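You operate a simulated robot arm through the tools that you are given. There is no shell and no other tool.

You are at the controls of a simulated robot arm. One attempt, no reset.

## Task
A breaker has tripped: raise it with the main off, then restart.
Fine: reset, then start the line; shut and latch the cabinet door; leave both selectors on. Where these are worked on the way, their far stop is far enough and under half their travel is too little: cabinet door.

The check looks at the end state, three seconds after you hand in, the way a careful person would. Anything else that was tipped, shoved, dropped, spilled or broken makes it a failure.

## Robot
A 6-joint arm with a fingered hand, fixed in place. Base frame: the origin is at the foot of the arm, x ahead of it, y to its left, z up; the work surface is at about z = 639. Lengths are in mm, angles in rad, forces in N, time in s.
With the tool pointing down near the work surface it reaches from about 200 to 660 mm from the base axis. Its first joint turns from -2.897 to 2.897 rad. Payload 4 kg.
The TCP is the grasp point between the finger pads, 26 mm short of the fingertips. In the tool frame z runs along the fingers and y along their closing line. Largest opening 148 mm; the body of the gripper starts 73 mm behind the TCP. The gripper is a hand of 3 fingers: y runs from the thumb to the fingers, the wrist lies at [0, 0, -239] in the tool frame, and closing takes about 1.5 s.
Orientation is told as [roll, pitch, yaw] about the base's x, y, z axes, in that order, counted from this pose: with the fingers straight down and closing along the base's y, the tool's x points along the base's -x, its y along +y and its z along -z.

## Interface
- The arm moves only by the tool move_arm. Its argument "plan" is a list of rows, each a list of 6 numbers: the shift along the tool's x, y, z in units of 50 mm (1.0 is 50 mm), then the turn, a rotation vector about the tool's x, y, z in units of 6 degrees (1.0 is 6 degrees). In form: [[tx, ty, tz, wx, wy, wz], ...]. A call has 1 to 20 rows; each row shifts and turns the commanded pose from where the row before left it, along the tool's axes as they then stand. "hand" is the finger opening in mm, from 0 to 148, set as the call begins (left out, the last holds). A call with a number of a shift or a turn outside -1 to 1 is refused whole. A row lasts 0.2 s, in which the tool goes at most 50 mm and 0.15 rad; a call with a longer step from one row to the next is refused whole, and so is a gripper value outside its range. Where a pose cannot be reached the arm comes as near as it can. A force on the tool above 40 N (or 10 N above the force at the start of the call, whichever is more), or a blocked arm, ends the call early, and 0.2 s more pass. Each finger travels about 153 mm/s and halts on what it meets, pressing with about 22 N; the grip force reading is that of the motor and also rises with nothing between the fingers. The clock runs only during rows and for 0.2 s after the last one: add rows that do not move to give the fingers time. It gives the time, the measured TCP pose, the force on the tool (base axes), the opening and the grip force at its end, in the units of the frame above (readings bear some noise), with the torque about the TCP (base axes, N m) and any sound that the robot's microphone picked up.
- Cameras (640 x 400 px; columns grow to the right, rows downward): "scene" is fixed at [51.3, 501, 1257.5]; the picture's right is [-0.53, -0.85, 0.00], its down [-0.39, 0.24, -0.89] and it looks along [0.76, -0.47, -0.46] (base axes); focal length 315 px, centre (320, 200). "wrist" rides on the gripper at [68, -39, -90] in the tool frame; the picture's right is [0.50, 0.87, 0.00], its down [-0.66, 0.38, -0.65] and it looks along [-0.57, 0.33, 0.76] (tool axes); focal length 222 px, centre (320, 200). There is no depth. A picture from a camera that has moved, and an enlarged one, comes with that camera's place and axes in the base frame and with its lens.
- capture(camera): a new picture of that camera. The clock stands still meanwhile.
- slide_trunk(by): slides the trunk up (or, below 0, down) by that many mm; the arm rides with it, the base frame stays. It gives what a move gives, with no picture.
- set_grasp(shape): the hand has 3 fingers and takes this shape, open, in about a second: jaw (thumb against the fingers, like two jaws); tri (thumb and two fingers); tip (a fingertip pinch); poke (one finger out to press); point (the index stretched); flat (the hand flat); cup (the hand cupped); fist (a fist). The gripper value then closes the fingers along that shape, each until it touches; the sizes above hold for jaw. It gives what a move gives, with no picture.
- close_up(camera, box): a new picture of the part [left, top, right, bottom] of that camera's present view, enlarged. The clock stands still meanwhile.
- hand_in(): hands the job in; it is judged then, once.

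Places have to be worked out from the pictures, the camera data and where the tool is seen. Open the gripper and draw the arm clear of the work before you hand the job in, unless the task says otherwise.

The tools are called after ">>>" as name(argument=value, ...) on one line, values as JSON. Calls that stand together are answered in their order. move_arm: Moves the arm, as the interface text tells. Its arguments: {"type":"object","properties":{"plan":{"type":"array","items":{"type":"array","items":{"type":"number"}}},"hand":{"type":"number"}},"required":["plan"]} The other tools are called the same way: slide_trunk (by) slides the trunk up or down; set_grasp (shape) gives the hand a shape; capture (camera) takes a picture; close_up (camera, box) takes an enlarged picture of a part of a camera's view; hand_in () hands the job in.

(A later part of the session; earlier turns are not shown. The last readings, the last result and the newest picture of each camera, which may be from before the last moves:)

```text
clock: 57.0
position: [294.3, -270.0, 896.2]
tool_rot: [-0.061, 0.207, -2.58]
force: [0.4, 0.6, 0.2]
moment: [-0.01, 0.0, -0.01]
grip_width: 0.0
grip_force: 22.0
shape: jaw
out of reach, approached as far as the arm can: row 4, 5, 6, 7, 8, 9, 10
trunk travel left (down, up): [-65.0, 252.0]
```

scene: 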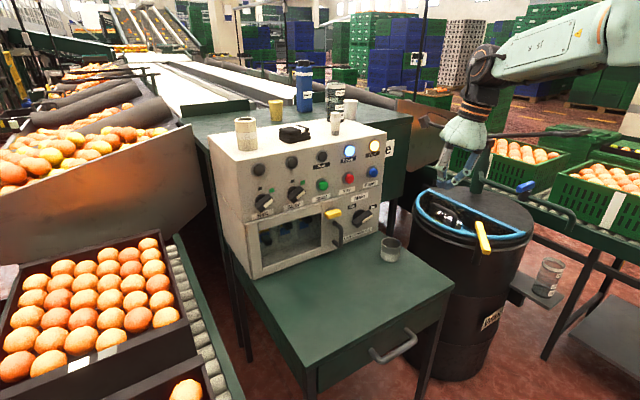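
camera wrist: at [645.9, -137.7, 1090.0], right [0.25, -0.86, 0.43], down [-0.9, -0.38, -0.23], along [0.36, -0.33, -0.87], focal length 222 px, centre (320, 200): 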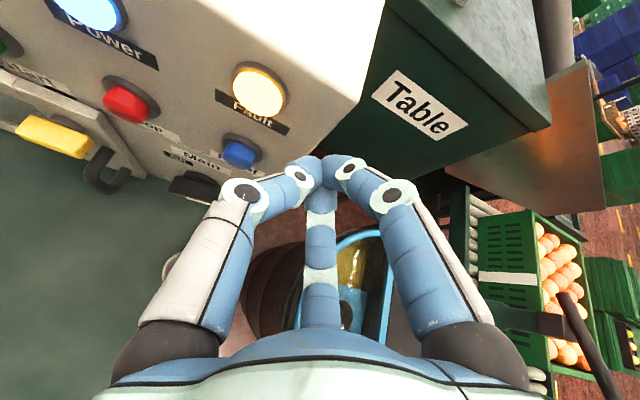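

The roll limit is about +105°. So usable roll is roughly −95°…+105°. I unwind those 10 rows.

>>> move_arm(plan=[[0, 0, 0, 0, 0, -1], [0, 0, 0, 0, 0, -1], [0, 0, 0, 0, 0, -1], [0, 0, 0, 0, 0, -1], [0, 0, 0, 0, 0, -1], [0, 0, 0, 0, 0, -1], [0, 0, 0, 0, 0, -1], [0, 0, 0, 0, 0, -1], [0, 0, 0, 0, 0, -1], [0, 0, 0, 0, 0, -1], [0, 0, 0, 0, 0, 0]])

>>> capture(camera="scene")

```text
clock: 59.5
position: [294.6, -269.1, 896.2]
tool_rot: [0.133, 0.149, -1.531]
force: [-1.0, -0.5, -0.4]
moment: [0.0, -0.03, -0.02]
grip_width: 0.0
grip_force: 21.9
shape: jaw
trunk travel left (down, up): [-65.0, 252.0]
```

```text
taken
```

scene: 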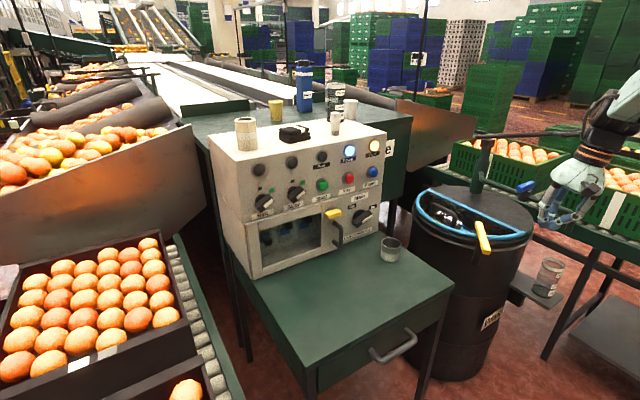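

The hand is safely off to the right. I'll unroll 88° to neutral, then move back toward the front of the panel.

>>> move_arm(plan=[[0, 0, 0, 0, 0, -1], [0, 0, 0, 0, 0, -1], [0, 0, 0, 0, 0, -1], [0, 0, 0, 0, 0, -1], [0, 0, 0, 0, 0, -1], [0, 0, 0, 0, 0, -1], [0, 0, 0, 0, 0, -1], [0, 0, 0, 0, 0, -1], [0, 0, 0, 0, 0, -1], [0, 0, 0, 0, 0, -1], [0, 0, 0, 0, 0, -1], [0, 0, 0, 0, 0, -1], [0, 0, 0, 0, 0, -1], [0, 0, 0, 0, 0, -1], [0, 0, 0, 0, 0, -0.6], [0, 0, 0, 0, 0, 0]])

```text
clock: 62.9
position: [295.2, -270.6, 896.4]
tool_rot: [0.157, -0.123, -0.022]
force: [0.6, 0.3, -0.1]
moment: [0.0, 0.0, 0.03]
grip_width: 0.2
grip_force: 22.1
shape: jaw
trunk travel left (down, up): [-65.0, 252.0]
```

>>> move_arm(plan=[[0, 0, 0, 0.75, 0, 0], [0, 0, 0, 0.75, 0, 0], [-0.536, 0.771, -0.04, 0, 0, 0], [-0.536, 0.771, -0.04, 0, 0, 0], [-0.536, 0.771, -0.04, 0, 0, 0], [-0.536, 0.771, -0.04, 0, 0, 0], [-0.536, 0.771, -0.04, 0, 0, 0], [-0.536, 0.771, -0.04, 0, 0, 0], [-0.536, 0.771, -0.04, 0, 0, 0], [0, 0, 0, 0, 0, 0]])

```text
clock: 65.0
position: [434.1, -87.9, 901.2]
tool_rot: [0.108, -0.188, -0.026]
force: [-0.2, 0.2, -0.4]
moment: [0.01, -0.02, 0.0]
grip_width: 0.0
grip_force: 21.5
shape: jaw
out of reach, approached as far as the arm can: row 4, 5, 6, 7, 8, 9
trunk travel left (down, up): [-65.0, 252.0]
```

I now understand the branch: the forearm roll is flipped ~166° (explains the stuck lateral motion). A pure rotation about the forearm axis (est. f=(0.73,−0.21,−0.66)) with the wrist fixed will unflip it and bring the hand level with the camera on top. I do the first third of it in free space.

>>> move_arm(plan=[[-0.149, 0.292, -0.011, -0.595, -0.275, 0.756], [-0.149, 0.292, -0.011, -0.595, -0.275, 0.756], [-0.149, 0.292, -0.011, -0.595, -0.275, 0.756], [-0.149, 0.292, -0.011, -0.595, -0.275, 0.756], [-0.149, 0.292, -0.011, -0.595, -0.275, 0.756], [-0.149, 0.292, -0.011, -0.595, -0.275, 0.756], [-0.149, 0.292, -0.011, -0.595, -0.275, 0.756], [-0.149, 0.292, -0.011, -0.595, -0.275, 0.756], [-0.149, 0.292, -0.011, -0.595, -0.275, 0.756], [0, 0, 0, 0, 0, 0]])

```text
clock: 67.2
position: [523.0, -1.1, 969.9]
tool_rot: [0.811, -0.101, -0.779]
force: [0.8, -0.1, -0.1]
moment: [0.01, -0.01, -0.03]
grip_width: 0.2
grip_force: 22.0
shape: jaw
trunk travel left (down, up): [-65.0, 252.0]
```

No reach warnings. Continue the same rotation.

>>> move_arm(plan=[[-0.149, 0.292, -0.011, -0.595, -0.275, 0.756], [-0.149, 0.292, -0.011, -0.595, -0.275, 0.756], [-0.149, 0.292, -0.011, -0.595, -0.275, 0.756], [-0.149, 0.292, -0.011, -0.595, -0.275, 0.756], [-0.149, 0.292, -0.011, -0.595, -0.275, 0.756], [-0.149, 0.292, -0.011, -0.595, -0.275, 0.756], [-0.149, 0.292, -0.011, -0.595, -0.275, 0.756], [-0.149, 0.292, -0.011, -0.595, -0.275, 0.756], [-0.149, 0.292, -0.011, -0.595, -0.275, 0.756], [0, 0, 0, 0, 0, 0]])

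>>> capture(camera="scene")

```text
clock: 69.5
position: [607.3, -37.1, 1075.5]
tool_rot: [1.311, 0.401, -1.344]
force: [0.1, 0.3, -0.1]
moment: [-0.02, -0.01, 0.0]
grip_width: 0.1
grip_force: 21.7
shape: jaw
trunk travel left (down, up): [-65.0, 252.0]
```

```text
taken
```

scene: 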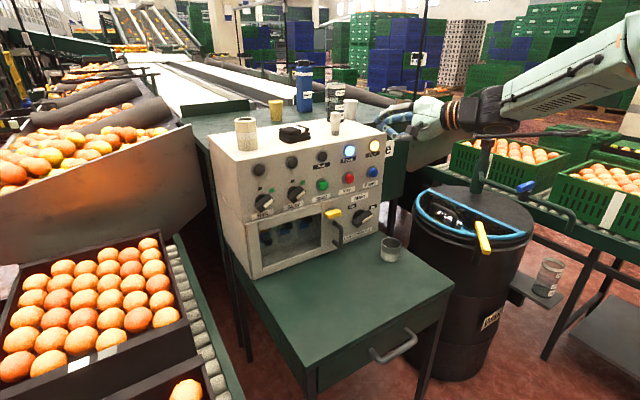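

Moving as predicted. Finish the last ~54°.

>>> move_arm(plan=[[-0.149, 0.292, -0.011, -0.595, -0.275, 0.756], [-0.149, 0.292, -0.011, -0.595, -0.275, 0.756], [-0.149, 0.292, -0.011, -0.595, -0.275, 0.756], [-0.149, 0.292, -0.011, -0.595, -0.275, 0.756], [-0.149, 0.292, -0.011, -0.595, -0.275, 0.756], [-0.149, 0.292, -0.011, -0.595, -0.275, 0.756], [-0.149, 0.292, -0.011, -0.595, -0.275, 0.756], [-0.149, 0.292, -0.011, -0.595, -0.275, 0.756], [-0.149, 0.292, -0.011, -0.595, -0.275, 0.756], [0, 0, 0, 0, 0, 0]])

```text
clock: 71.7
position: [622.4, -166.0, 1133.6]
tool_rot: [1.562, 1.081, -1.811]
force: [-0.5, 1.2, 0.0]
moment: [0.0, 0.0, 0.0]
grip_width: 0.1
grip_force: 22.2
shape: jaw
trunk travel left (down, up): [-65.0, 252.0]
```

The hand is now level at azimuth −13° with the camera on the upper side, on the good branch. I'll square up the roll (x_t straight up) at heading −10°.

>>> move_arm(plan=[[0, 0, 0, 0.105, 0.035, 0.934], [0, 0, 0, 0.105, 0.035, 0.934], [0, 0, 0, 0.105, 0.035, 0.934], [0, 0, 0, 0.105, 0.035, 0.934], [0, 0, 0, 0.105, 0.035, 0.934], [0, 0, 0, 0, 0, 0]])

>>> capture(camera="wrist")

```text
clock: 73.0
position: [622.1, -166.3, 1133.0]
tool_rot: [1.567, 1.569, -1.749]
force: [-0.1, 1.2, 0.2]
moment: [0.0, 0.02, 0.02]
grip_width: 0.0
grip_force: 22.3
shape: jaw
trunk travel left (down, up): [-65.0, 252.0]
```

```text
taken
camera wrist: at [540.6, -113.2, 1200.7], right [-0.15, -0.85, 0.5], down [-0.71, -0.26, -0.65], along [0.69, -0.45, -0.57], focal length 222 px, centre (320, 200)
```

wrist: 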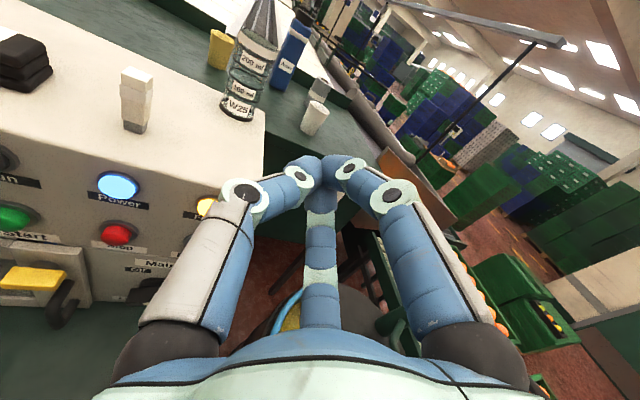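

View is now upright with the camera above the hand. I lower the hand in front of the panel to about (600, −115, 760), staying ~100 mm clear of it.

>>> move_arm(plan=[[-0.829, -0.103, -0.068, 0, 0, 0], [-0.829, -0.103, -0.068, 0, 0, 0], [-0.829, -0.103, -0.068, 0, 0, 0], [-0.829, -0.103, -0.068, 0, 0, 0], [-0.829, -0.103, -0.068, 0, 0, 0], [-0.829, -0.103, -0.068, 0, 0, 0], [-0.829, -0.103, -0.068, 0, 0, 0], [-0.829, -0.103, -0.068, 0, 0, 0], [0, 0, 0, 0, 0, 0]])

>>> capture(camera="wrist")

```text
clock: 75.0
position: [603.0, -124.5, 799.7]
tool_rot: [1.613, 1.567, -1.705]
force: [-0.2, -0.5, 0.2]
moment: [0.02, -0.01, 0.0]
grip_width: 0.0
grip_force: 21.7
shape: jaw
trunk travel left (down, up): [-65.0, 252.0]
```

```text
taken
camera wrist: at [522.4, -69.8, 867.3], right [-0.15, -0.85, 0.5], down [-0.71, -0.26, -0.65], along [0.69, -0.46, -0.57], focal length 222 px, centre (320, 200)
```

wrist: 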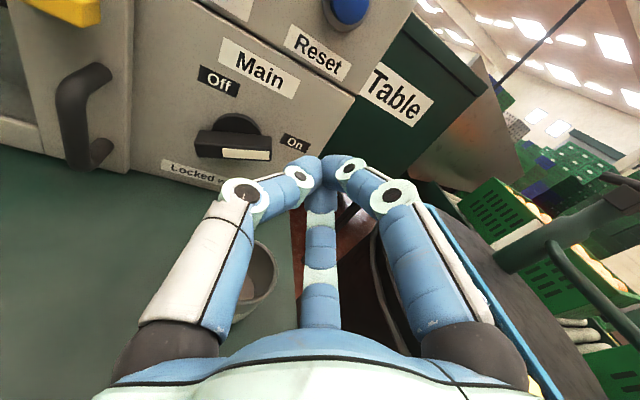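

With this clear view I fix the Main bar: front-face centre ≈ (719, −77, 727), "On" end at ≈ (719, −119, 741), i.e. ~20° above right; Off is ~90° counter-clockwise. I tilt down 30° and go to a staging point right-below the On end, (640, −124, 730).

>>> move_arm(plan=[[0, 0, 0, 0, -1, 0], [0, 0, 0, 0, -1, 0], [0, 0, 0, 0, -1, 0], [0, 0, 0, 0, -1, 0], [0, 0, 0, 0, -1, 0], [-0.283, -0.047, 0.444, 0, 0, 0], [-0.283, -0.047, 0.444, 0, 0, 0], [-0.283, -0.047, 0.444, 0, 0, 0], [0, 0, 0, 0, 0, 0]])

>>> capture(camera="wrist")

>>> close_up(camera="scene", box=[300, 160, 460, 280])

```text
clock: 77.0
position: [640.5, -122.5, 733.4]
tool_rot: [0.006, 1.047, 2.973]
force: [-0.4, 0.0, -0.7]
moment: [0.01, -0.03, -0.02]
grip_width: 0.1
grip_force: 22.0
shape: jaw
trunk travel left (down, up): [-65.0, 252.0]
```

```text
taken
camera wrist: at [604.4, -76.7, 836.3], right [0.1, -0.9, 0.44], down [-0.95, -0.22, -0.24], along [0.31, -0.39, -0.87], focal length 222 px, centre (320, 200)
```

wrist: 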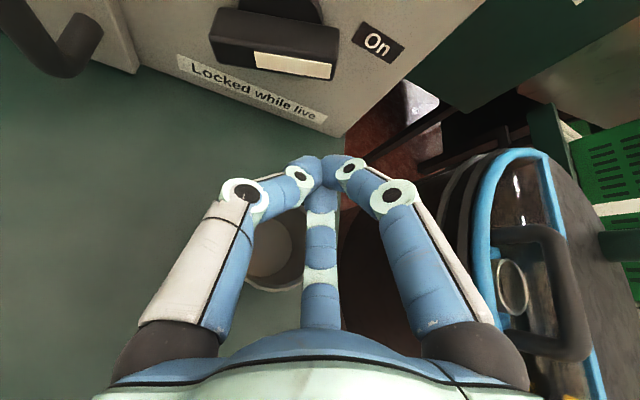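

```text
3.33 times, centred on (380, 220) of scene
camera zoom: at [51.3, 501.0, 1257.5], right [-0.53, -0.85, 0.0], down [-0.39, 0.24, -0.89], along [0.76, -0.47, -0.46], focal length 1051 px, centre (120, 133)
```

zoom: 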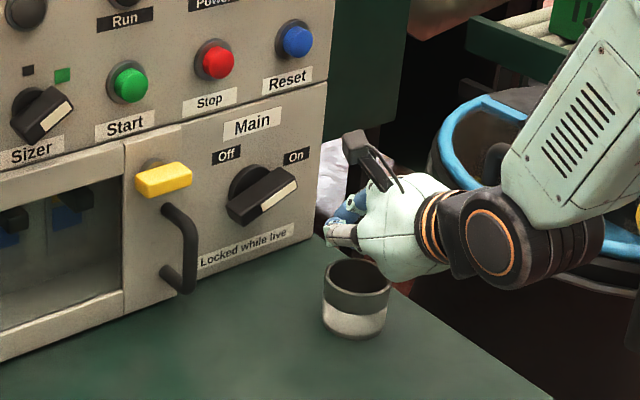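

Cup is well clear below. I advance to (710, −124, 715), tip under the On end of the bar.

>>> move_arm(plan=[[0.123, -0.071, 0.458, 0, 0, 0], [0.123, -0.071, 0.458, 0, 0, 0], [0.123, -0.071, 0.458, 0, 0, 0], [0, 0, 0, 0, 0, 0]])

>>> capture(camera="wrist")

>>> close_up(camera="scene", box=[300, 160, 460, 280])

```text
clock: 78.0
position: [708.3, -122.6, 713.7]
tool_rot: [0.007, 1.047, 2.972]
force: [0.1, -0.2, 0.0]
moment: [-0.01, -0.01, 0.01]
grip_width: 0.0
grip_force: 21.9
shape: jaw
trunk travel left (down, up): [-65.0, 252.0]
```

```text
taken
camera wrist: at [672.1, -77.9, 817.2], right [0.1, -0.9, 0.44], down [-0.95, -0.22, -0.24], along [0.31, -0.39, -0.87], focal length 222 px, centre (320, 200)
```

wrist: 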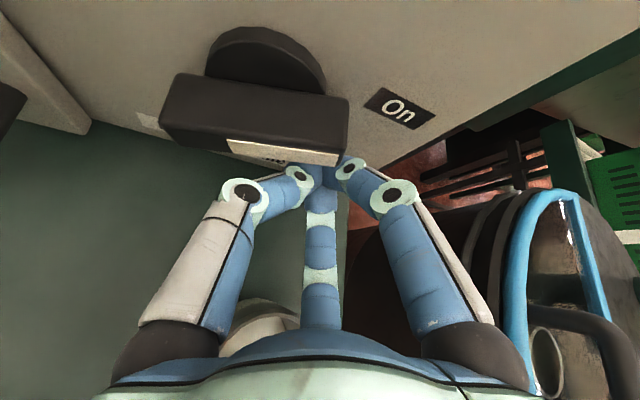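

```text
3.33 times, centred on (380, 220) of scene
camera zoom: at [51.3, 501.0, 1257.5], right [-0.53, -0.85, 0.0], down [-0.39, 0.24, -0.89], along [0.76, -0.47, -0.46], focal length 1051 px, centre (120, 133)
```

zoom: 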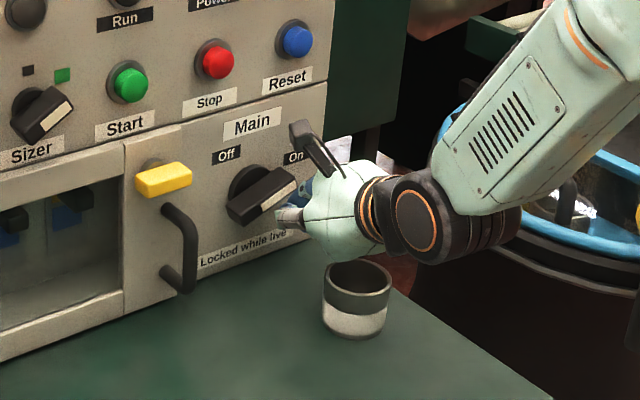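

The tip sits just under the bar's On end. Now I push it up along the arc (first part of the turn toward Off), watching the force.

>>> move_arm(plan=[[0.218, -0.065, -0.14, 0, 0, 0], [0.218, -0.065, -0.14, 0, 0, 0], [0.14, -0.061, -0.093, 0, 0, 0], [0.14, -0.061, -0.093, 0, 0, 0], [0, 0, 0, 0, 0, 0]])

>>> capture(camera="wrist")

>>> close_up(camera="scene", box=[300, 160, 460, 280])

```text
clock: 79.2
position: [705.7, -112.0, 755.2]
tool_rot: [0.004, 1.042, 2.971]
force: [-16.1, -10.5, -5.7]
moment: [-0.15, 0.08, 0.19]
grip_width: 0.3
grip_force: 22.1
shape: jaw
trunk travel left (down, up): [-65.0, 252.0]
```

```text
taken
camera wrist: at [670.9, -66.3, 859.2], right [0.1, -0.9, 0.43], down [-0.95, -0.22, -0.24], along [0.31, -0.39, -0.87], focal length 222 px, centre (320, 200)
```

wrist: 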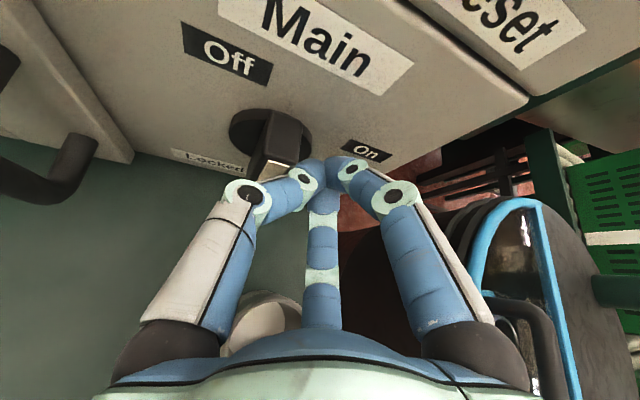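

```text
3.33 times, centred on (380, 220) of scene
camera zoom: at [51.3, 501.0, 1257.5], right [-0.53, -0.85, 0.0], down [-0.39, 0.24, -0.89], along [0.76, -0.47, -0.46], focal length 1051 px, centre (120, 133)
```

zoom: 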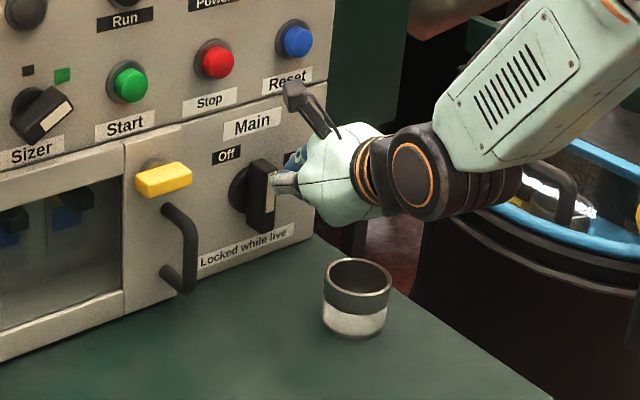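

The bar has turned to roughly vertical. I continue pushing left along the top of the arc toward Off.

>>> move_arm(plan=[[0.08, -0.154, -0.1, 0, 0, 0], [0.045, -0.154, -0.081, 0, 0, 0], [0.02, -0.158, -0.044, 0, 0, 0], [0, 0, 0, 0, 0, 0]])

>>> capture(camera="wrist")

>>> close_up(camera="scene", box=[300, 160, 460, 280])

```text
clock: 80.0
position: [703.7, -96.5, 768.3]
tool_rot: [0.002, 1.045, 2.961]
force: [-15.4, -17.1, 4.4]
moment: [-0.07, 0.01, -0.19]
grip_width: 0.1
grip_force: 22.0
shape: jaw
trunk travel left (down, up): [-65.0, 252.0]
stopped in row 3: the force on the tool passed its limit at 42 N (the readings are from after the stop); the commanded pose is now the measured one
```

```text
taken
camera wrist: at [668.2, -50.1, 871.3], right [0.09, -0.9, 0.43], down [-0.95, -0.21, -0.24], along [0.31, -0.39, -0.87], focal length 222 px, centre (320, 200)
```

wrist: 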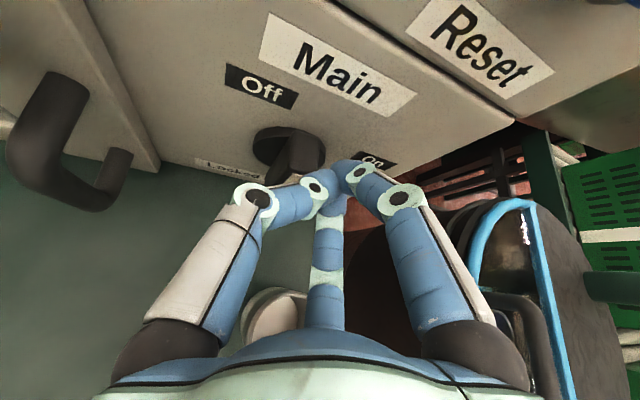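

```text
3.33 times, centred on (380, 220) of scene
camera zoom: at [51.3, 501.0, 1257.5], right [-0.53, -0.85, 0.0], down [-0.39, 0.24, -0.89], along [0.76, -0.47, -0.46], focal length 1051 px, centre (120, 133)
```

zoom: 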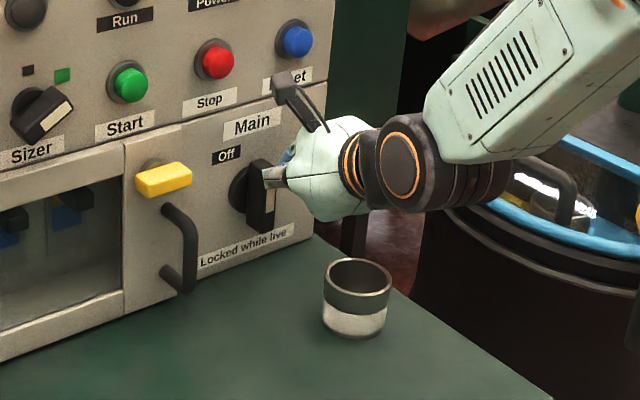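

Force passed the limit: the bar is around vertical. I'll check the Power lamp and the knob's exact state.

>>> close_up(camera="scene", box=[310, 130, 400, 246])

>>> close_up(camera="wrist", box=[190, 50, 430, 210])

```text
3.45 times, centred on (355, 188) of scene
camera zoom: at [51.3, 501.0, 1257.5], right [-0.53, -0.85, 0.0], down [-0.39, 0.24, -0.89], along [0.76, -0.47, -0.46], focal length 1087 px, centre (199, 241)
```

zoom: 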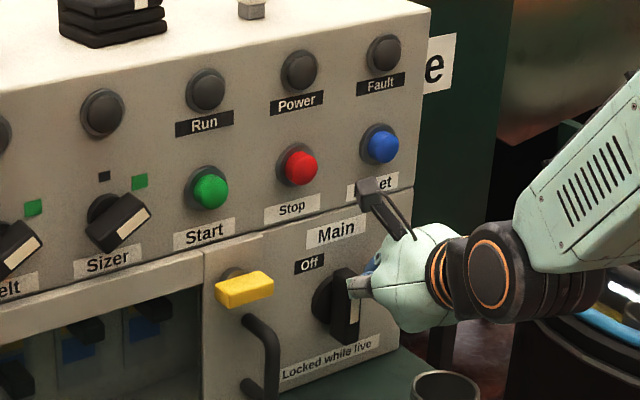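

```text
2.50 times, centred on (310, 130) of wrist
camera zoom: at [668.2, -50.1, 871.3], right [0.09, -0.9, 0.43], down [-0.95, -0.21, -0.24], along [0.31, -0.39, -0.87], focal length 555 px, centre (345, 375)
```

zoom: 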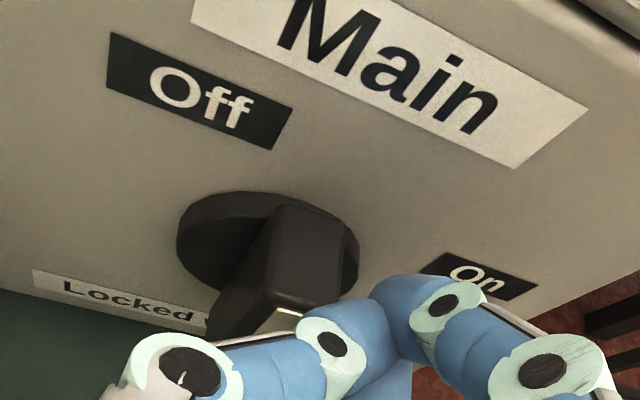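

Power and Fault lamps are now dark: the Main is off (bar vertical at its stop). I retract the tip back and up, then shift over in front of the yellow latch, turning the heading to stay in the arm's plane.

>>> move_arm(plan=[[0, 0, -0.4, 0, 0, 0], [0, 0, -0.5, 0, 0, 0], [0, 0, -0.5, 0, 0, 0], [0.038, -0.607, -0.405, 0.644, 0, -0.372], [0.038, -0.607, -0.405, 0.644, 0, -0.372], [0.038, -0.607, -0.405, 0.644, 0, -0.372], [0.038, -0.607, -0.405, 0, 0, 0], [0, 0, 0, 0, 0, 0]])

>>> capture(camera="wrist")

>>> close_up(camera="scene", box=[220, 130, 400, 280])

```text
clock: 81.8
position: [584.7, 43.3, 846.2]
tool_rot: [0.006, 1.044, -3.081]
force: [-0.1, -0.7, -0.1]
moment: [-0.01, 0.02, 0.0]
grip_width: 0.0
grip_force: 21.7
shape: jaw
trunk travel left (down, up): [-65.0, 252.0]
```

```text
taken
camera wrist: at [539.6, 79.0, 950.7], right [0.3, -0.85, 0.44], down [-0.87, -0.43, -0.24], along [0.39, -0.31, -0.87], focal length 222 px, centre (320, 200)
```

wrist: 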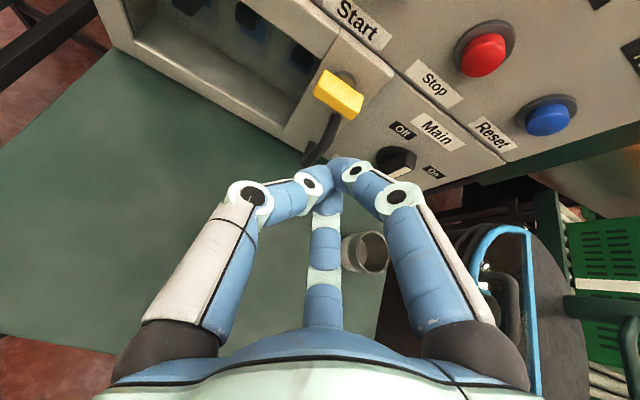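

```text
2.67 times, centred on (310, 205) of scene
camera zoom: at [51.3, 501.0, 1257.5], right [-0.53, -0.85, 0.0], down [-0.39, 0.24, -0.89], along [0.76, -0.47, -0.46], focal length 840 px, centre (347, 187)
```

zoom: 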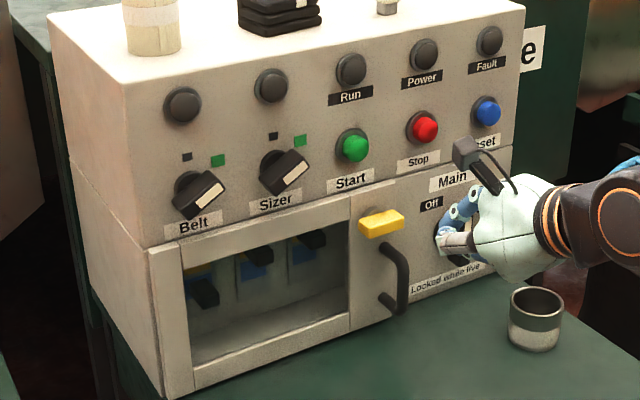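

>>> close_up(camera="wrist", box=[260, 40, 420, 140])

>>> close_up(camera="scene", box=[310, 195, 360, 230])

```text
4.00 times, centred on (340, 90) of wrist
camera zoom: at [539.6, 79.0, 950.7], right [0.3, -0.85, 0.44], down [-0.87, -0.43, -0.24], along [0.39, -0.31, -0.87], focal length 888 px, centre (240, 640)
```

zoom: 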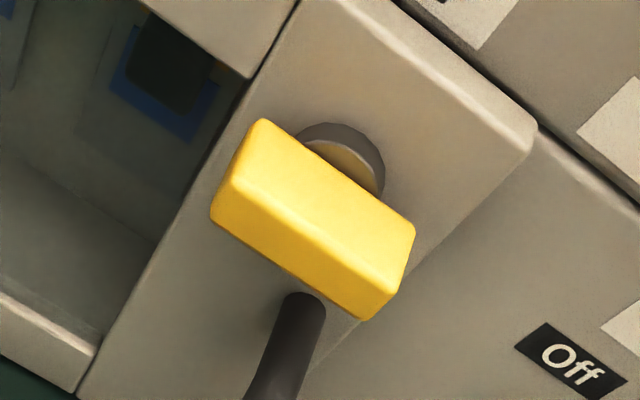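

```text
11.43 times, centred on (335, 212) of scene
camera zoom: at [51.3, 501.0, 1257.5], right [-0.53, -0.85, 0.0], down [-0.39, 0.24, -0.89], along [0.76, -0.47, -0.46], focal length 3602 px, centre (149, 57)
```

zoom: 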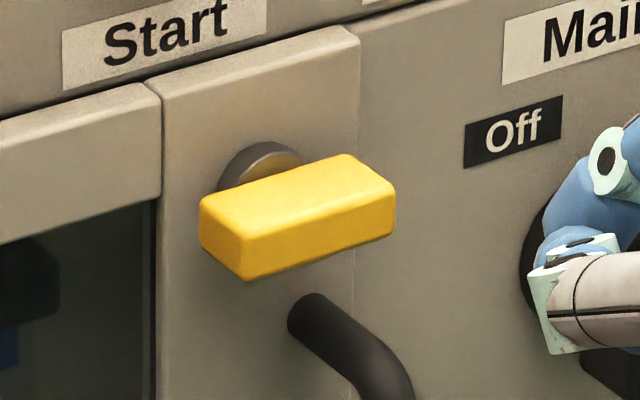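

Triangulating the latch: bar x≈706–728, y≈22–65, z≈787–800, centred on its hub at (y≈41, z≈792). I'll level the hand, centre on it, and roll to a vertical closing line (−90°) so I can grip and twist the bar.

>>> move_arm(plan=[[0, 0, 0, 0, 1, 0], [0, 0, 0, 0, 1, 0], [0, 0, 0, 0, 1, 0], [0, 0, 0, 0, 1, 0], [0, 0, 0, 0, 1, 0], [-0.52, 0.02, 0.2, 0, 0, 0], [-0.52, 0.02, 0.2, 0, 0, 0], [0, 0, 0, 0, 0, 0]], hand=70)

```text
clock: 83.6
position: [607.5, 42.8, 797.4]
tool_rot: [1.242, 1.569, -1.847]
force: [0.2, -0.1, 0.5]
moment: [0.0, 0.0, -0.02]
grip_width: 69.8
grip_force: 0.1
shape: jaw
trunk travel left (down, up): [-65.0, 252.0]
```

>>> move_arm(plan=[[0, 0, 0, 0, 0, -1], [0, 0, 0, 0, 0, -1], [0, 0, 0, 0, 0, -1], [0, 0, 0, 0, 0, -1], [0, 0, 0, 0, 0, -1], [0, 0, 0, 0, 0, -1], [0, 0, 0, 0, 0, -1], [0, 0, 0, 0, 0, -1], [0, 0, 0, 0, 0, -1], [0, 0, 0, 0, 0, -1], [0, 0, 0, 0, 0, -1], [0, 0, 0, 0, 0, -1], [0, 0, 0, 0, 0, -1], [0, 0, 0, 0, 0, -1], [0, 0, 0, 0, 0, -1], [0, 0, 0, 0, 0, 0]])

>>> capture(camera="wrist")

>>> close_up(camera="scene", box=[300, 160, 460, 280])

```text
clock: 87.0
position: [606.5, 42.1, 796.1]
tool_rot: [1.569, -0.004, -1.517]
force: [0.3, -1.3, -0.6]
moment: [0.01, 0.01, -0.05]
grip_width: 69.9
grip_force: 0.1
shape: jaw
trunk travel left (down, up): [-65.0, 252.0]
```

```text
taken
camera wrist: at [515.0, 103.4, 757.3], right [-0.03, 0.5, 0.86], down [-0.62, -0.69, 0.38], along [0.79, -0.52, 0.33], focal length 222 px, centre (320, 200)
```

wrist: 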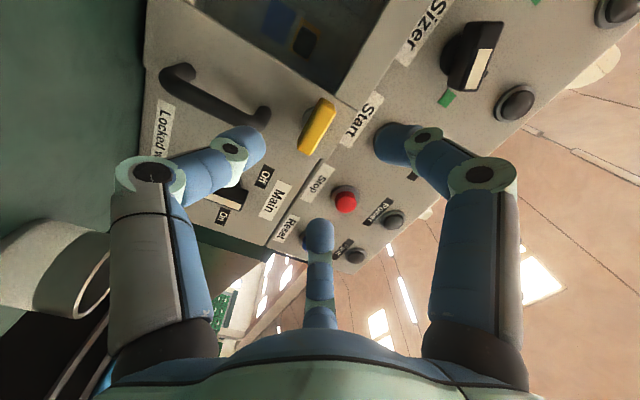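

```text
3.33 times, centred on (380, 220) of scene
camera zoom: at [51.3, 501.0, 1257.5], right [-0.53, -0.85, 0.0], down [-0.39, 0.24, -0.89], along [0.76, -0.47, -0.46], focal length 1051 px, centre (120, 133)
```

zoom: 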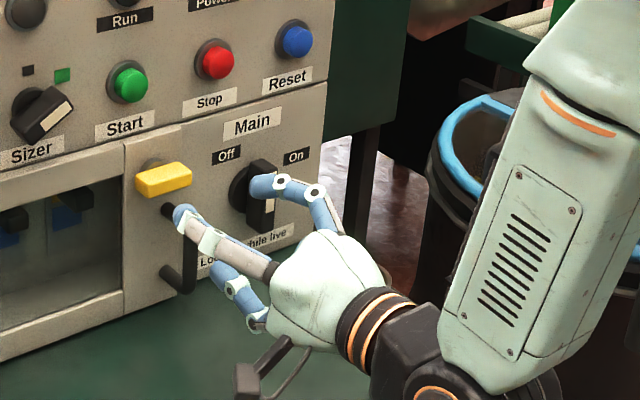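

Hand is level with a vertical closing line, latch bar straight ahead at y≈43, z≈793. I advance 75 mm with the fingers straddling it above and below.

>>> move_arm(plan=[[-0.022, -0.015, 0.5, 0, 0, 0], [-0.022, -0.015, 0.5, 0, 0, 0], [-0.022, -0.015, 0.5, 0, 0, 0], [0, 0, 0, 0, 0, 0]])

>>> capture(camera="wrist")

>>> close_up(camera="scene", box=[290, 160, 410, 250])

```text
clock: 88.0
position: [683.4, 41.1, 793.4]
tool_rot: [1.569, -0.003, -1.516]
force: [0.3, -0.8, 0.2]
moment: [-0.01, 0.01, 0.03]
grip_width: 70.0
grip_force: 0.0
shape: jaw
trunk travel left (down, up): [-65.0, 252.0]
```

```text
taken
camera wrist: at [590.0, 103.3, 755.1], right [-0.03, 0.5, 0.86], down [-0.62, -0.69, 0.38], along [0.79, -0.52, 0.33], focal length 222 px, centre (320, 200)
```

wrist: 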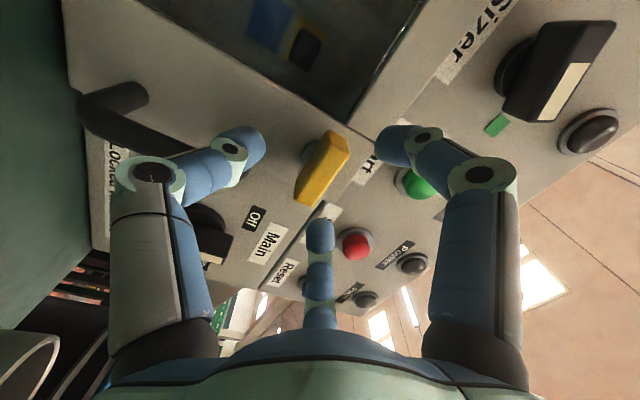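

```text
4.44 times, centred on (350, 205) of scene
camera zoom: at [51.3, 501.0, 1257.5], right [-0.53, -0.85, 0.0], down [-0.39, 0.24, -0.89], along [0.76, -0.47, -0.46], focal length 1401 px, centre (187, 178)
```

zoom: 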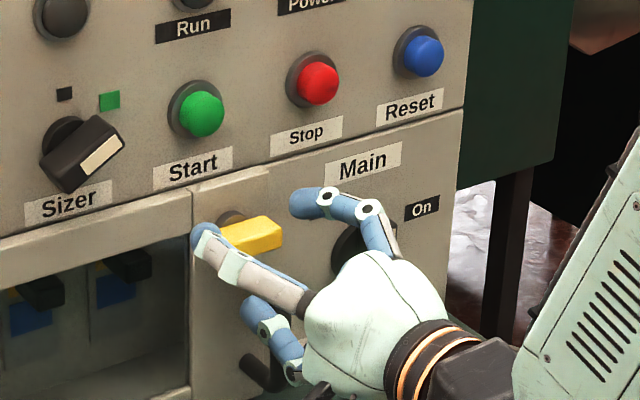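

Alignment looks right: bar between thumb (below) and the two fingers (above-left/above-right). I advance 20 mm more and then close.

>>> move_arm(plan=[[0.02, 0, 0.2, 0, 0, 0], [0.02, 0, 0.2, 0, 0, 0], [0, 0, 0, 0, 0, 0]])

>>> move_arm(plan=[[0, 0, 0, 0, 0, 0], [0, 0, 0, 0, 0, 0], [0, 0, 0, 0, 0, 0], [0, 0, 0, 0, 0, 0], [0, 0, 0, 0, 0, 0]], hand=0)

>>> capture(camera="wrist")

>>> close_up(camera="scene", box=[290, 160, 410, 250])

```text
clock: 88.8
position: [701.8, 46.4, 793.4]
tool_rot: [1.568, 0.0, -1.518]
force: [0.2, -0.6, 0.5]
moment: [-0.01, 0.02, -0.02]
grip_width: 69.7
grip_force: 0.2
shape: jaw
trunk travel left (down, up): [-65.0, 252.0]
```

```text
clock: 90.0
position: [702.0, 45.7, 794.8]
tool_rot: [1.569, -0.005, -1.515]
force: [0.3, 6.5, 1.3]
moment: [-0.04, 0.02, 0.09]
grip_width: 20.3
grip_force: 21.6
shape: jaw
trunk travel left (down, up): [-65.0, 252.0]
```

```text
taken
camera wrist: at [609.3, 107.9, 755.0], right [-0.03, 0.5, 0.86], down [-0.62, -0.69, 0.38], along [0.79, -0.52, 0.33], focal length 222 px, centre (320, 200)
```

wrist: 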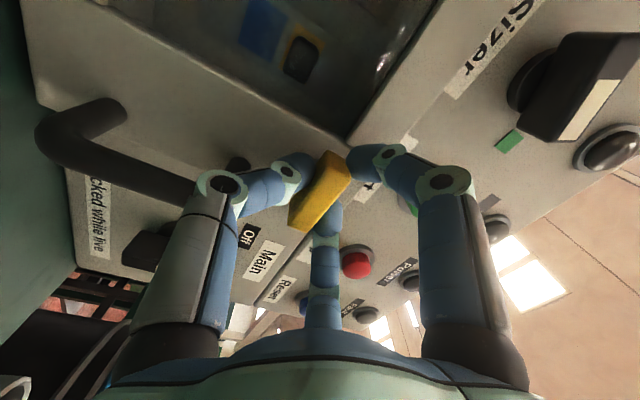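

```text
4.44 times, centred on (350, 205) of scene
camera zoom: at [51.3, 501.0, 1257.5], right [-0.53, -0.85, 0.0], down [-0.39, 0.24, -0.89], along [0.76, -0.47, -0.46], focal length 1401 px, centre (187, 178)
```

zoom: 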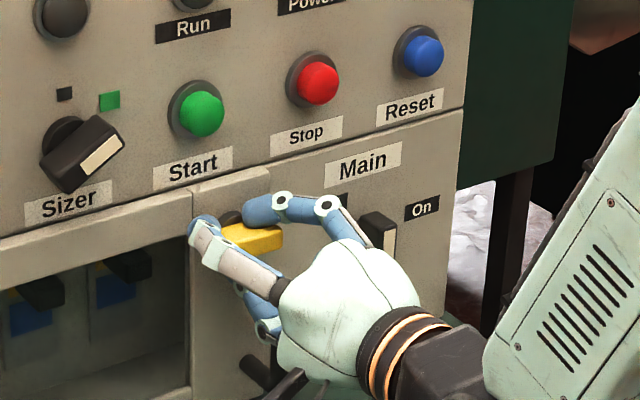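

Gripped (opening 20 mm). I'll try a small +12° twist and read the torque to find which way the latch turns.

>>> move_arm(plan=[[0, 0, 0, 0, 0, 0.5], [0, 0, 0, 0, 0, 0.5], [0, 0, 0, 0, 0, 0.5], [0, 0, 0, 0, 0, 0.5], [0, 0, 0, 0, 0, 0]])

>>> capture(camera="wrist")

```text
clock: 91.2
position: [702.5, 45.3, 793.6]
tool_rot: [1.569, 0.207, -1.517]
force: [0.8, 4.8, 1.6]
moment: [-0.1, 0.15, 0.1]
grip_width: 17.3
grip_force: 22.0
shape: jaw
trunk travel left (down, up): [-65.0, 252.0]
```

```text
taken
camera wrist: at [609.2, 113.4, 770.1], right [-0.02, 0.31, 0.95], down [-0.61, -0.75, 0.24], along [0.79, -0.58, 0.2], focal length 222 px, centre (320, 200)
```

wrist: 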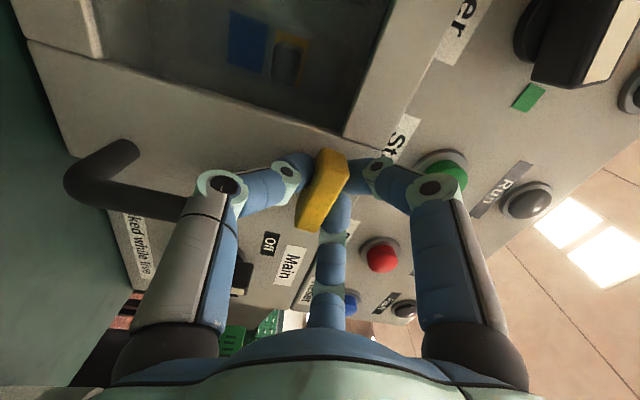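

>>> close_up(camera="scene", box=[310, 185, 370, 235])

```text
8.00 times, centred on (340, 210) of scene
camera zoom: at [51.3, 501.0, 1257.5], right [-0.53, -0.85, 0.0], down [-0.39, 0.24, -0.89], along [0.76, -0.47, -0.46], focal length 2522 px, centre (160, 120)
```

zoom: 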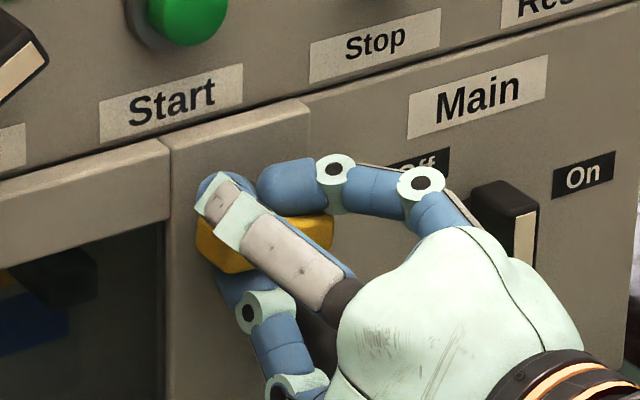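

The bar has followed clockwise with little torque (its right end dropped). I continue turning the same way.

>>> move_arm(plan=[[0, 0, 0, 0, 0, 0.7], [0, 0, 0, 0, 0, 0.7], [0, 0, 0, 0, 0, 0.7], [0, 0, 0, 0, 0, 0.7], [0, 0, 0, 0, 0, 0.7], [0, 0, 0, 0, 0, 0.7], [0, 0, 0, 0, 0, 0.7], [0, 0, 0, 0, 0, 0]])

>>> close_up(camera="scene", box=[310, 185, 370, 235])

>>> capture(camera="wrist")

```text
clock: 93.0
position: [702.4, 45.3, 795.8]
tool_rot: [1.572, 0.721, -1.513]
force: [1.2, 0.6, 12.5]
moment: [-0.06, -0.17, 0.06]
grip_width: 17.0
grip_force: 22.1
shape: jaw
trunk travel left (down, up): [-65.0, 252.0]
```

```text
8.00 times, centred on (340, 210) of scene
camera zoom: at [51.3, 501.0, 1257.5], right [-0.53, -0.85, 0.0], down [-0.39, 0.24, -0.89], along [0.76, -0.47, -0.46], focal length 2522 px, centre (160, 120)
```

zoom: 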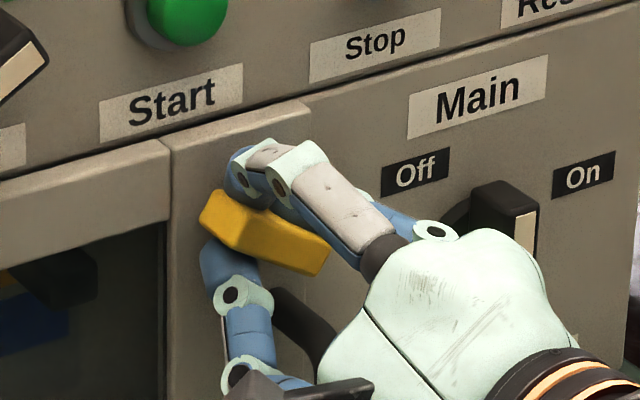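

```text
taken
camera wrist: at [608.6, 116.2, 810.8], right [0.01, -0.2, 0.98], down [-0.61, -0.78, -0.15], along [0.79, -0.6, -0.13], focal length 222 px, centre (320, 200)
```

wrist: 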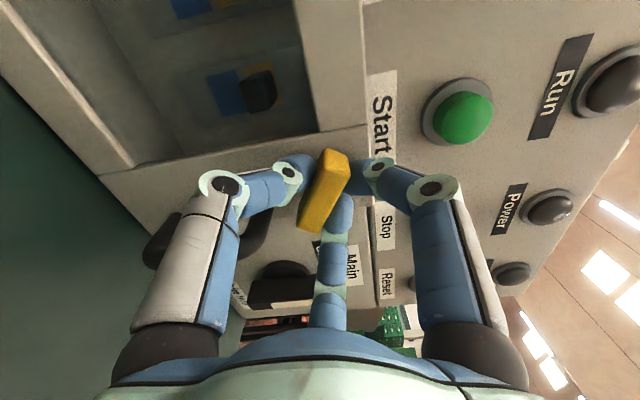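

The bar follows the hand (now ~41°). Continue to about 90°.

>>> move_arm(plan=[[0, 0, 0, 0, 0, 0.7], [0, 0, 0, 0, 0, 0.7], [0, 0, 0, 0, 0, 0.7], [0, 0, 0, 0, 0, 0.7], [0, 0, 0, 0, 0, 0.7], [0, 0, 0, 0, 0, 0.7], [0, 0, 0, 0, 0, 0]])

>>> close_up(camera="scene", box=[310, 185, 370, 235])

```text
clock: 94.6
position: [702.0, 45.2, 796.8]
tool_rot: [1.578, 1.16, -1.51]
force: [-0.4, -2.6, 19.0]
moment: [-0.06, -0.37, 0.04]
grip_width: 16.7
grip_force: 22.0
shape: jaw
trunk travel left (down, up): [-65.0, 252.0]
```

```text
8.00 times, centred on (340, 210) of scene
camera zoom: at [51.3, 501.0, 1257.5], right [-0.53, -0.85, 0.0], down [-0.39, 0.24, -0.89], along [0.76, -0.47, -0.46], focal length 2522 px, centre (160, 120)
```

zoom: 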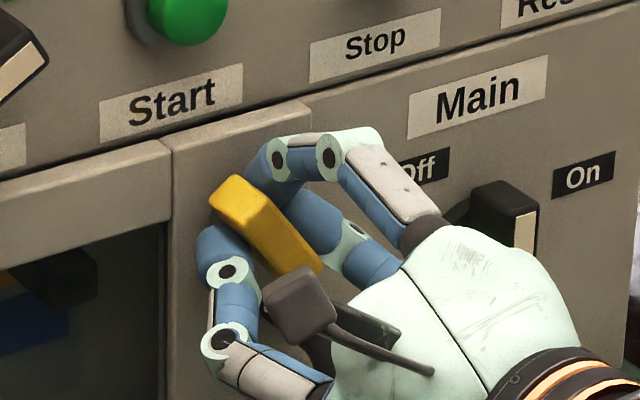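

At ~66°. A 19 N upward load comes from a few mm of centring error, so I shift up 4 mm while finishing the last 24°.

>>> move_arm(plan=[[0.073, 0.033, 0, 0, 0, 0], [0, 0, 0, 0, 0, 0.7], [0, 0, 0, 0, 0, 0.7], [0, 0, 0, 0, 0, 0.7], [0, 0, 0, 0, 0, 0.7], [0, 0, 0, 0, 0, 0.7], [0, 0, 0, 0, 0, 0.6], [0, 0, 0, 0, 0, 0]])

>>> close_up(camera="scene", box=[310, 185, 370, 235])

>>> capture(camera="wrist")

```text
clock: 96.4
position: [702.5, 44.8, 797.8]
tool_rot: [-1.552, 1.55, 1.641]
force: [-1.2, -12.7, 6.5]
moment: [-0.09, -0.24, -0.2]
grip_width: 16.8
grip_force: 22.6
shape: jaw
trunk travel left (down, up): [-65.0, 252.0]
```

```text
8.00 times, centred on (340, 210) of scene
camera zoom: at [51.3, 501.0, 1257.5], right [-0.53, -0.85, 0.0], down [-0.39, 0.24, -0.89], along [0.76, -0.47, -0.46], focal length 2522 px, centre (160, 120)
```

zoom: 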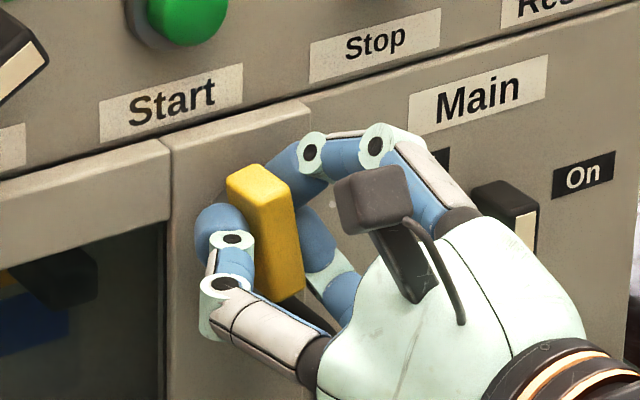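

```text
taken
camera wrist: at [611.1, 76.5, 867.1], right [0.05, -0.87, 0.48], down [-0.63, -0.4, -0.66], along [0.77, -0.27, -0.57], focal length 222 px, centre (320, 200)
```

wrist: 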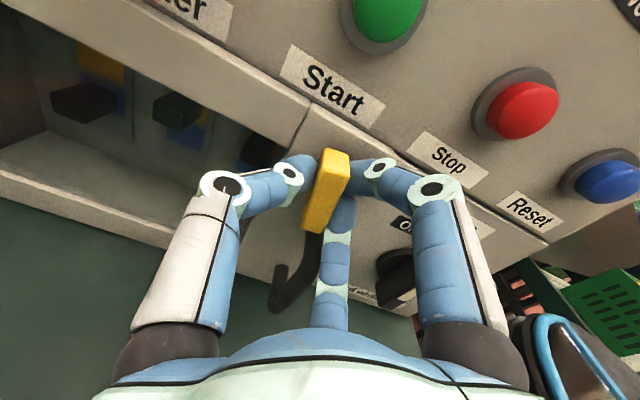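

The latch bar is now vertical and the hand is still gripping it. I'll gently pull back 25 mm to see if the door comes open with it.

>>> move_arm(plan=[[0, 0, -0.1, 0, 0, 0], [0, 0, -0.2, 0, 0, 0], [0, -0.01, -0.2, 0, 0, 0], [0, 0, 0, 0, 0, 0]])

>>> capture(camera="wrist")

>>> close_up(camera="scene", box=[240, 170, 400, 280])

```text
clock: 97.4
position: [678.6, 45.3, 798.8]
tool_rot: [-1.522, 1.551, 1.677]
force: [-0.6, -0.1, 6.0]
moment: [-0.01, -0.12, -0.03]
grip_width: 16.2
grip_force: 21.9
shape: jaw
trunk travel left (down, up): [-65.0, 252.0]
```

```text
taken
camera wrist: at [586.8, 77.4, 867.1], right [0.05, -0.87, 0.48], down [-0.63, -0.4, -0.66], along [0.77, -0.27, -0.57], focal length 222 px, centre (320, 200)
```

wrist: 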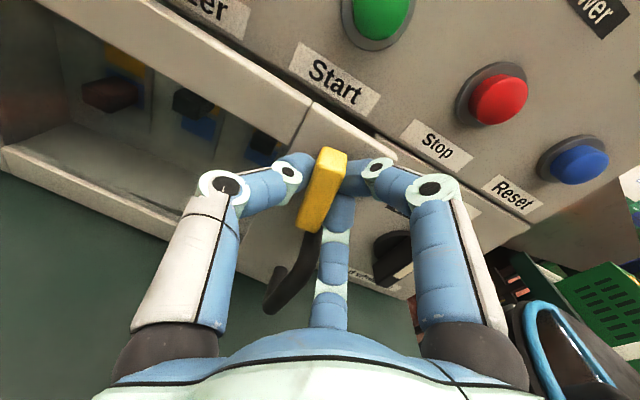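

```text
3.64 times, centred on (320, 225) of scene
camera zoom: at [51.3, 501.0, 1257.5], right [-0.53, -0.85, 0.0], down [-0.39, 0.24, -0.89], along [0.76, -0.47, -0.46], focal length 1146 px, centre (320, 109)
```

zoom: 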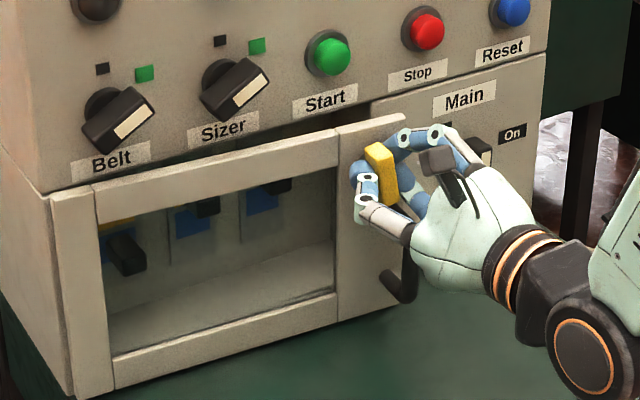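

The door comes along nicely (it's ajar ~5°). I continue pulling along the door's arc (hinge ≈ (752, 294), radius ≈ 250), yawing the hand with the door, to about 25°.

>>> move_arm(plan=[[0, -0.131, -0.183, -0.5, 0, 0], [0, -0.121, -0.189, -0.5, 0, 0], [0, -0.079, -0.207, -0.5, 0, 0], [0, -0.068, -0.211, -0.5, 0, 0], [0, -0.076, -0.209, -0.5, 0, 0], [0, -0.065, -0.213, -0.5, 0, 0], [0, -0.073, -0.208, -0.5, 0, 0], [0, -0.062, -0.212, -0.5, 0, 0], [0, 0, 0, 0, 0, 0]])

>>> capture(camera="scene")

>>> capture(camera="wrist")

```text
clock: 99.4
position: [599.3, 87.7, 798.6]
tool_rot: [-1.119, 1.552, 1.657]
force: [-13.1, -22.3, 2.5]
moment: [-0.13, -0.03, -0.4]
grip_width: 16.1
grip_force: 22.0
shape: jaw
trunk travel left (down, up): [-65.0, 252.0]
```

```text
taken
```

scene: 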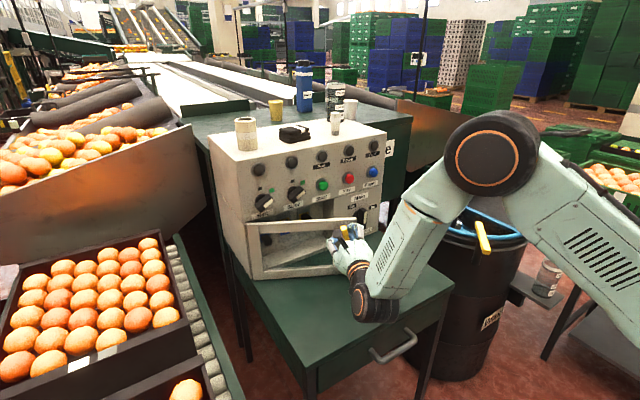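

```text
taken
camera wrist: at [530.4, 154.0, 868.5], right [-0.31, -0.82, 0.48], down [-0.75, -0.11, -0.66], along [0.59, -0.56, -0.58], focal length 222 px, centre (320, 200)
```

wrist: 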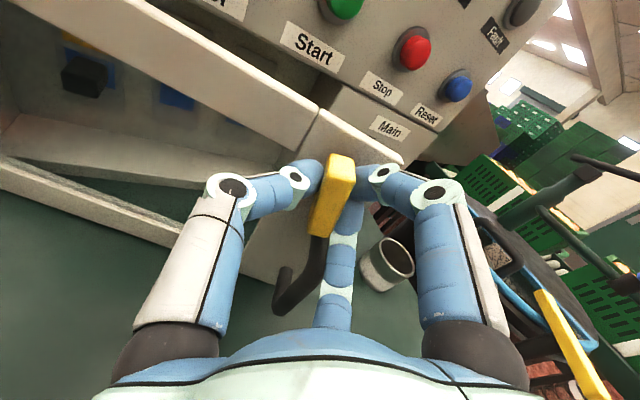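

The door is ~25° open; the −22 N sideways load means my arc is slightly too far to +y, so I trim that. I continue to ~45°, still yawing along.

>>> move_arm(plan=[[0, 0.002, -0.184, -0.5, 0, 0], [0, -0.043, -0.208, -0.5, 0, 0], [0, -0.049, -0.204, -0.5, 0, 0], [0, -0.038, -0.207, -0.5, 0, 0], [0, -0.045, -0.202, -0.5, 0, 0], [0, -0.035, -0.204, -0.5, 0, 0], [0, -0.042, -0.202, -0.5, 0, 0], [0, -0.032, -0.204, -0.5, 0, 0], [0, 0, 0, 0, 0, 0]])

>>> capture(camera="scene")

>>> capture(camera="wrist")

```text
clock: 101.4
position: [538.9, 141.4, 799.3]
tool_rot: [-0.711, 1.552, 1.649]
force: [-9.1, -5.9, -0.8]
moment: [-0.05, 0.03, 0.04]
grip_width: 16.1
grip_force: 21.8
shape: jaw
trunk travel left (down, up): [-65.0, 252.0]
```

```text
taken
```

scene: 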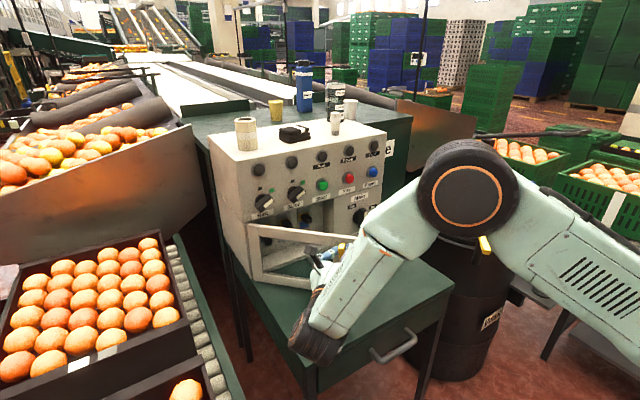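

```text
taken
camera wrist: at [503.6, 231.6, 869.4], right [-0.61, -0.62, 0.49], down [-0.73, 0.21, -0.65], along [0.3, -0.75, -0.58], focal length 222 px, centre (320, 200)
```

wrist: 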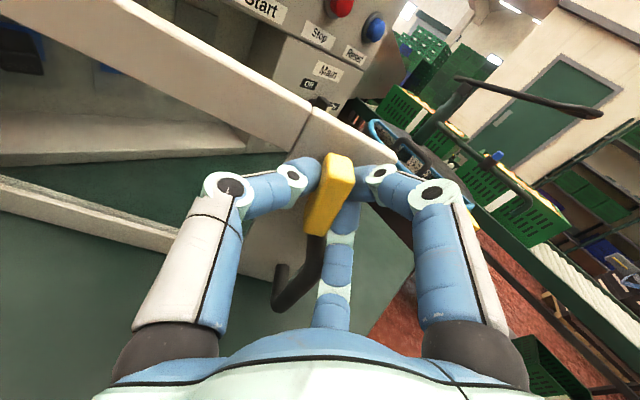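

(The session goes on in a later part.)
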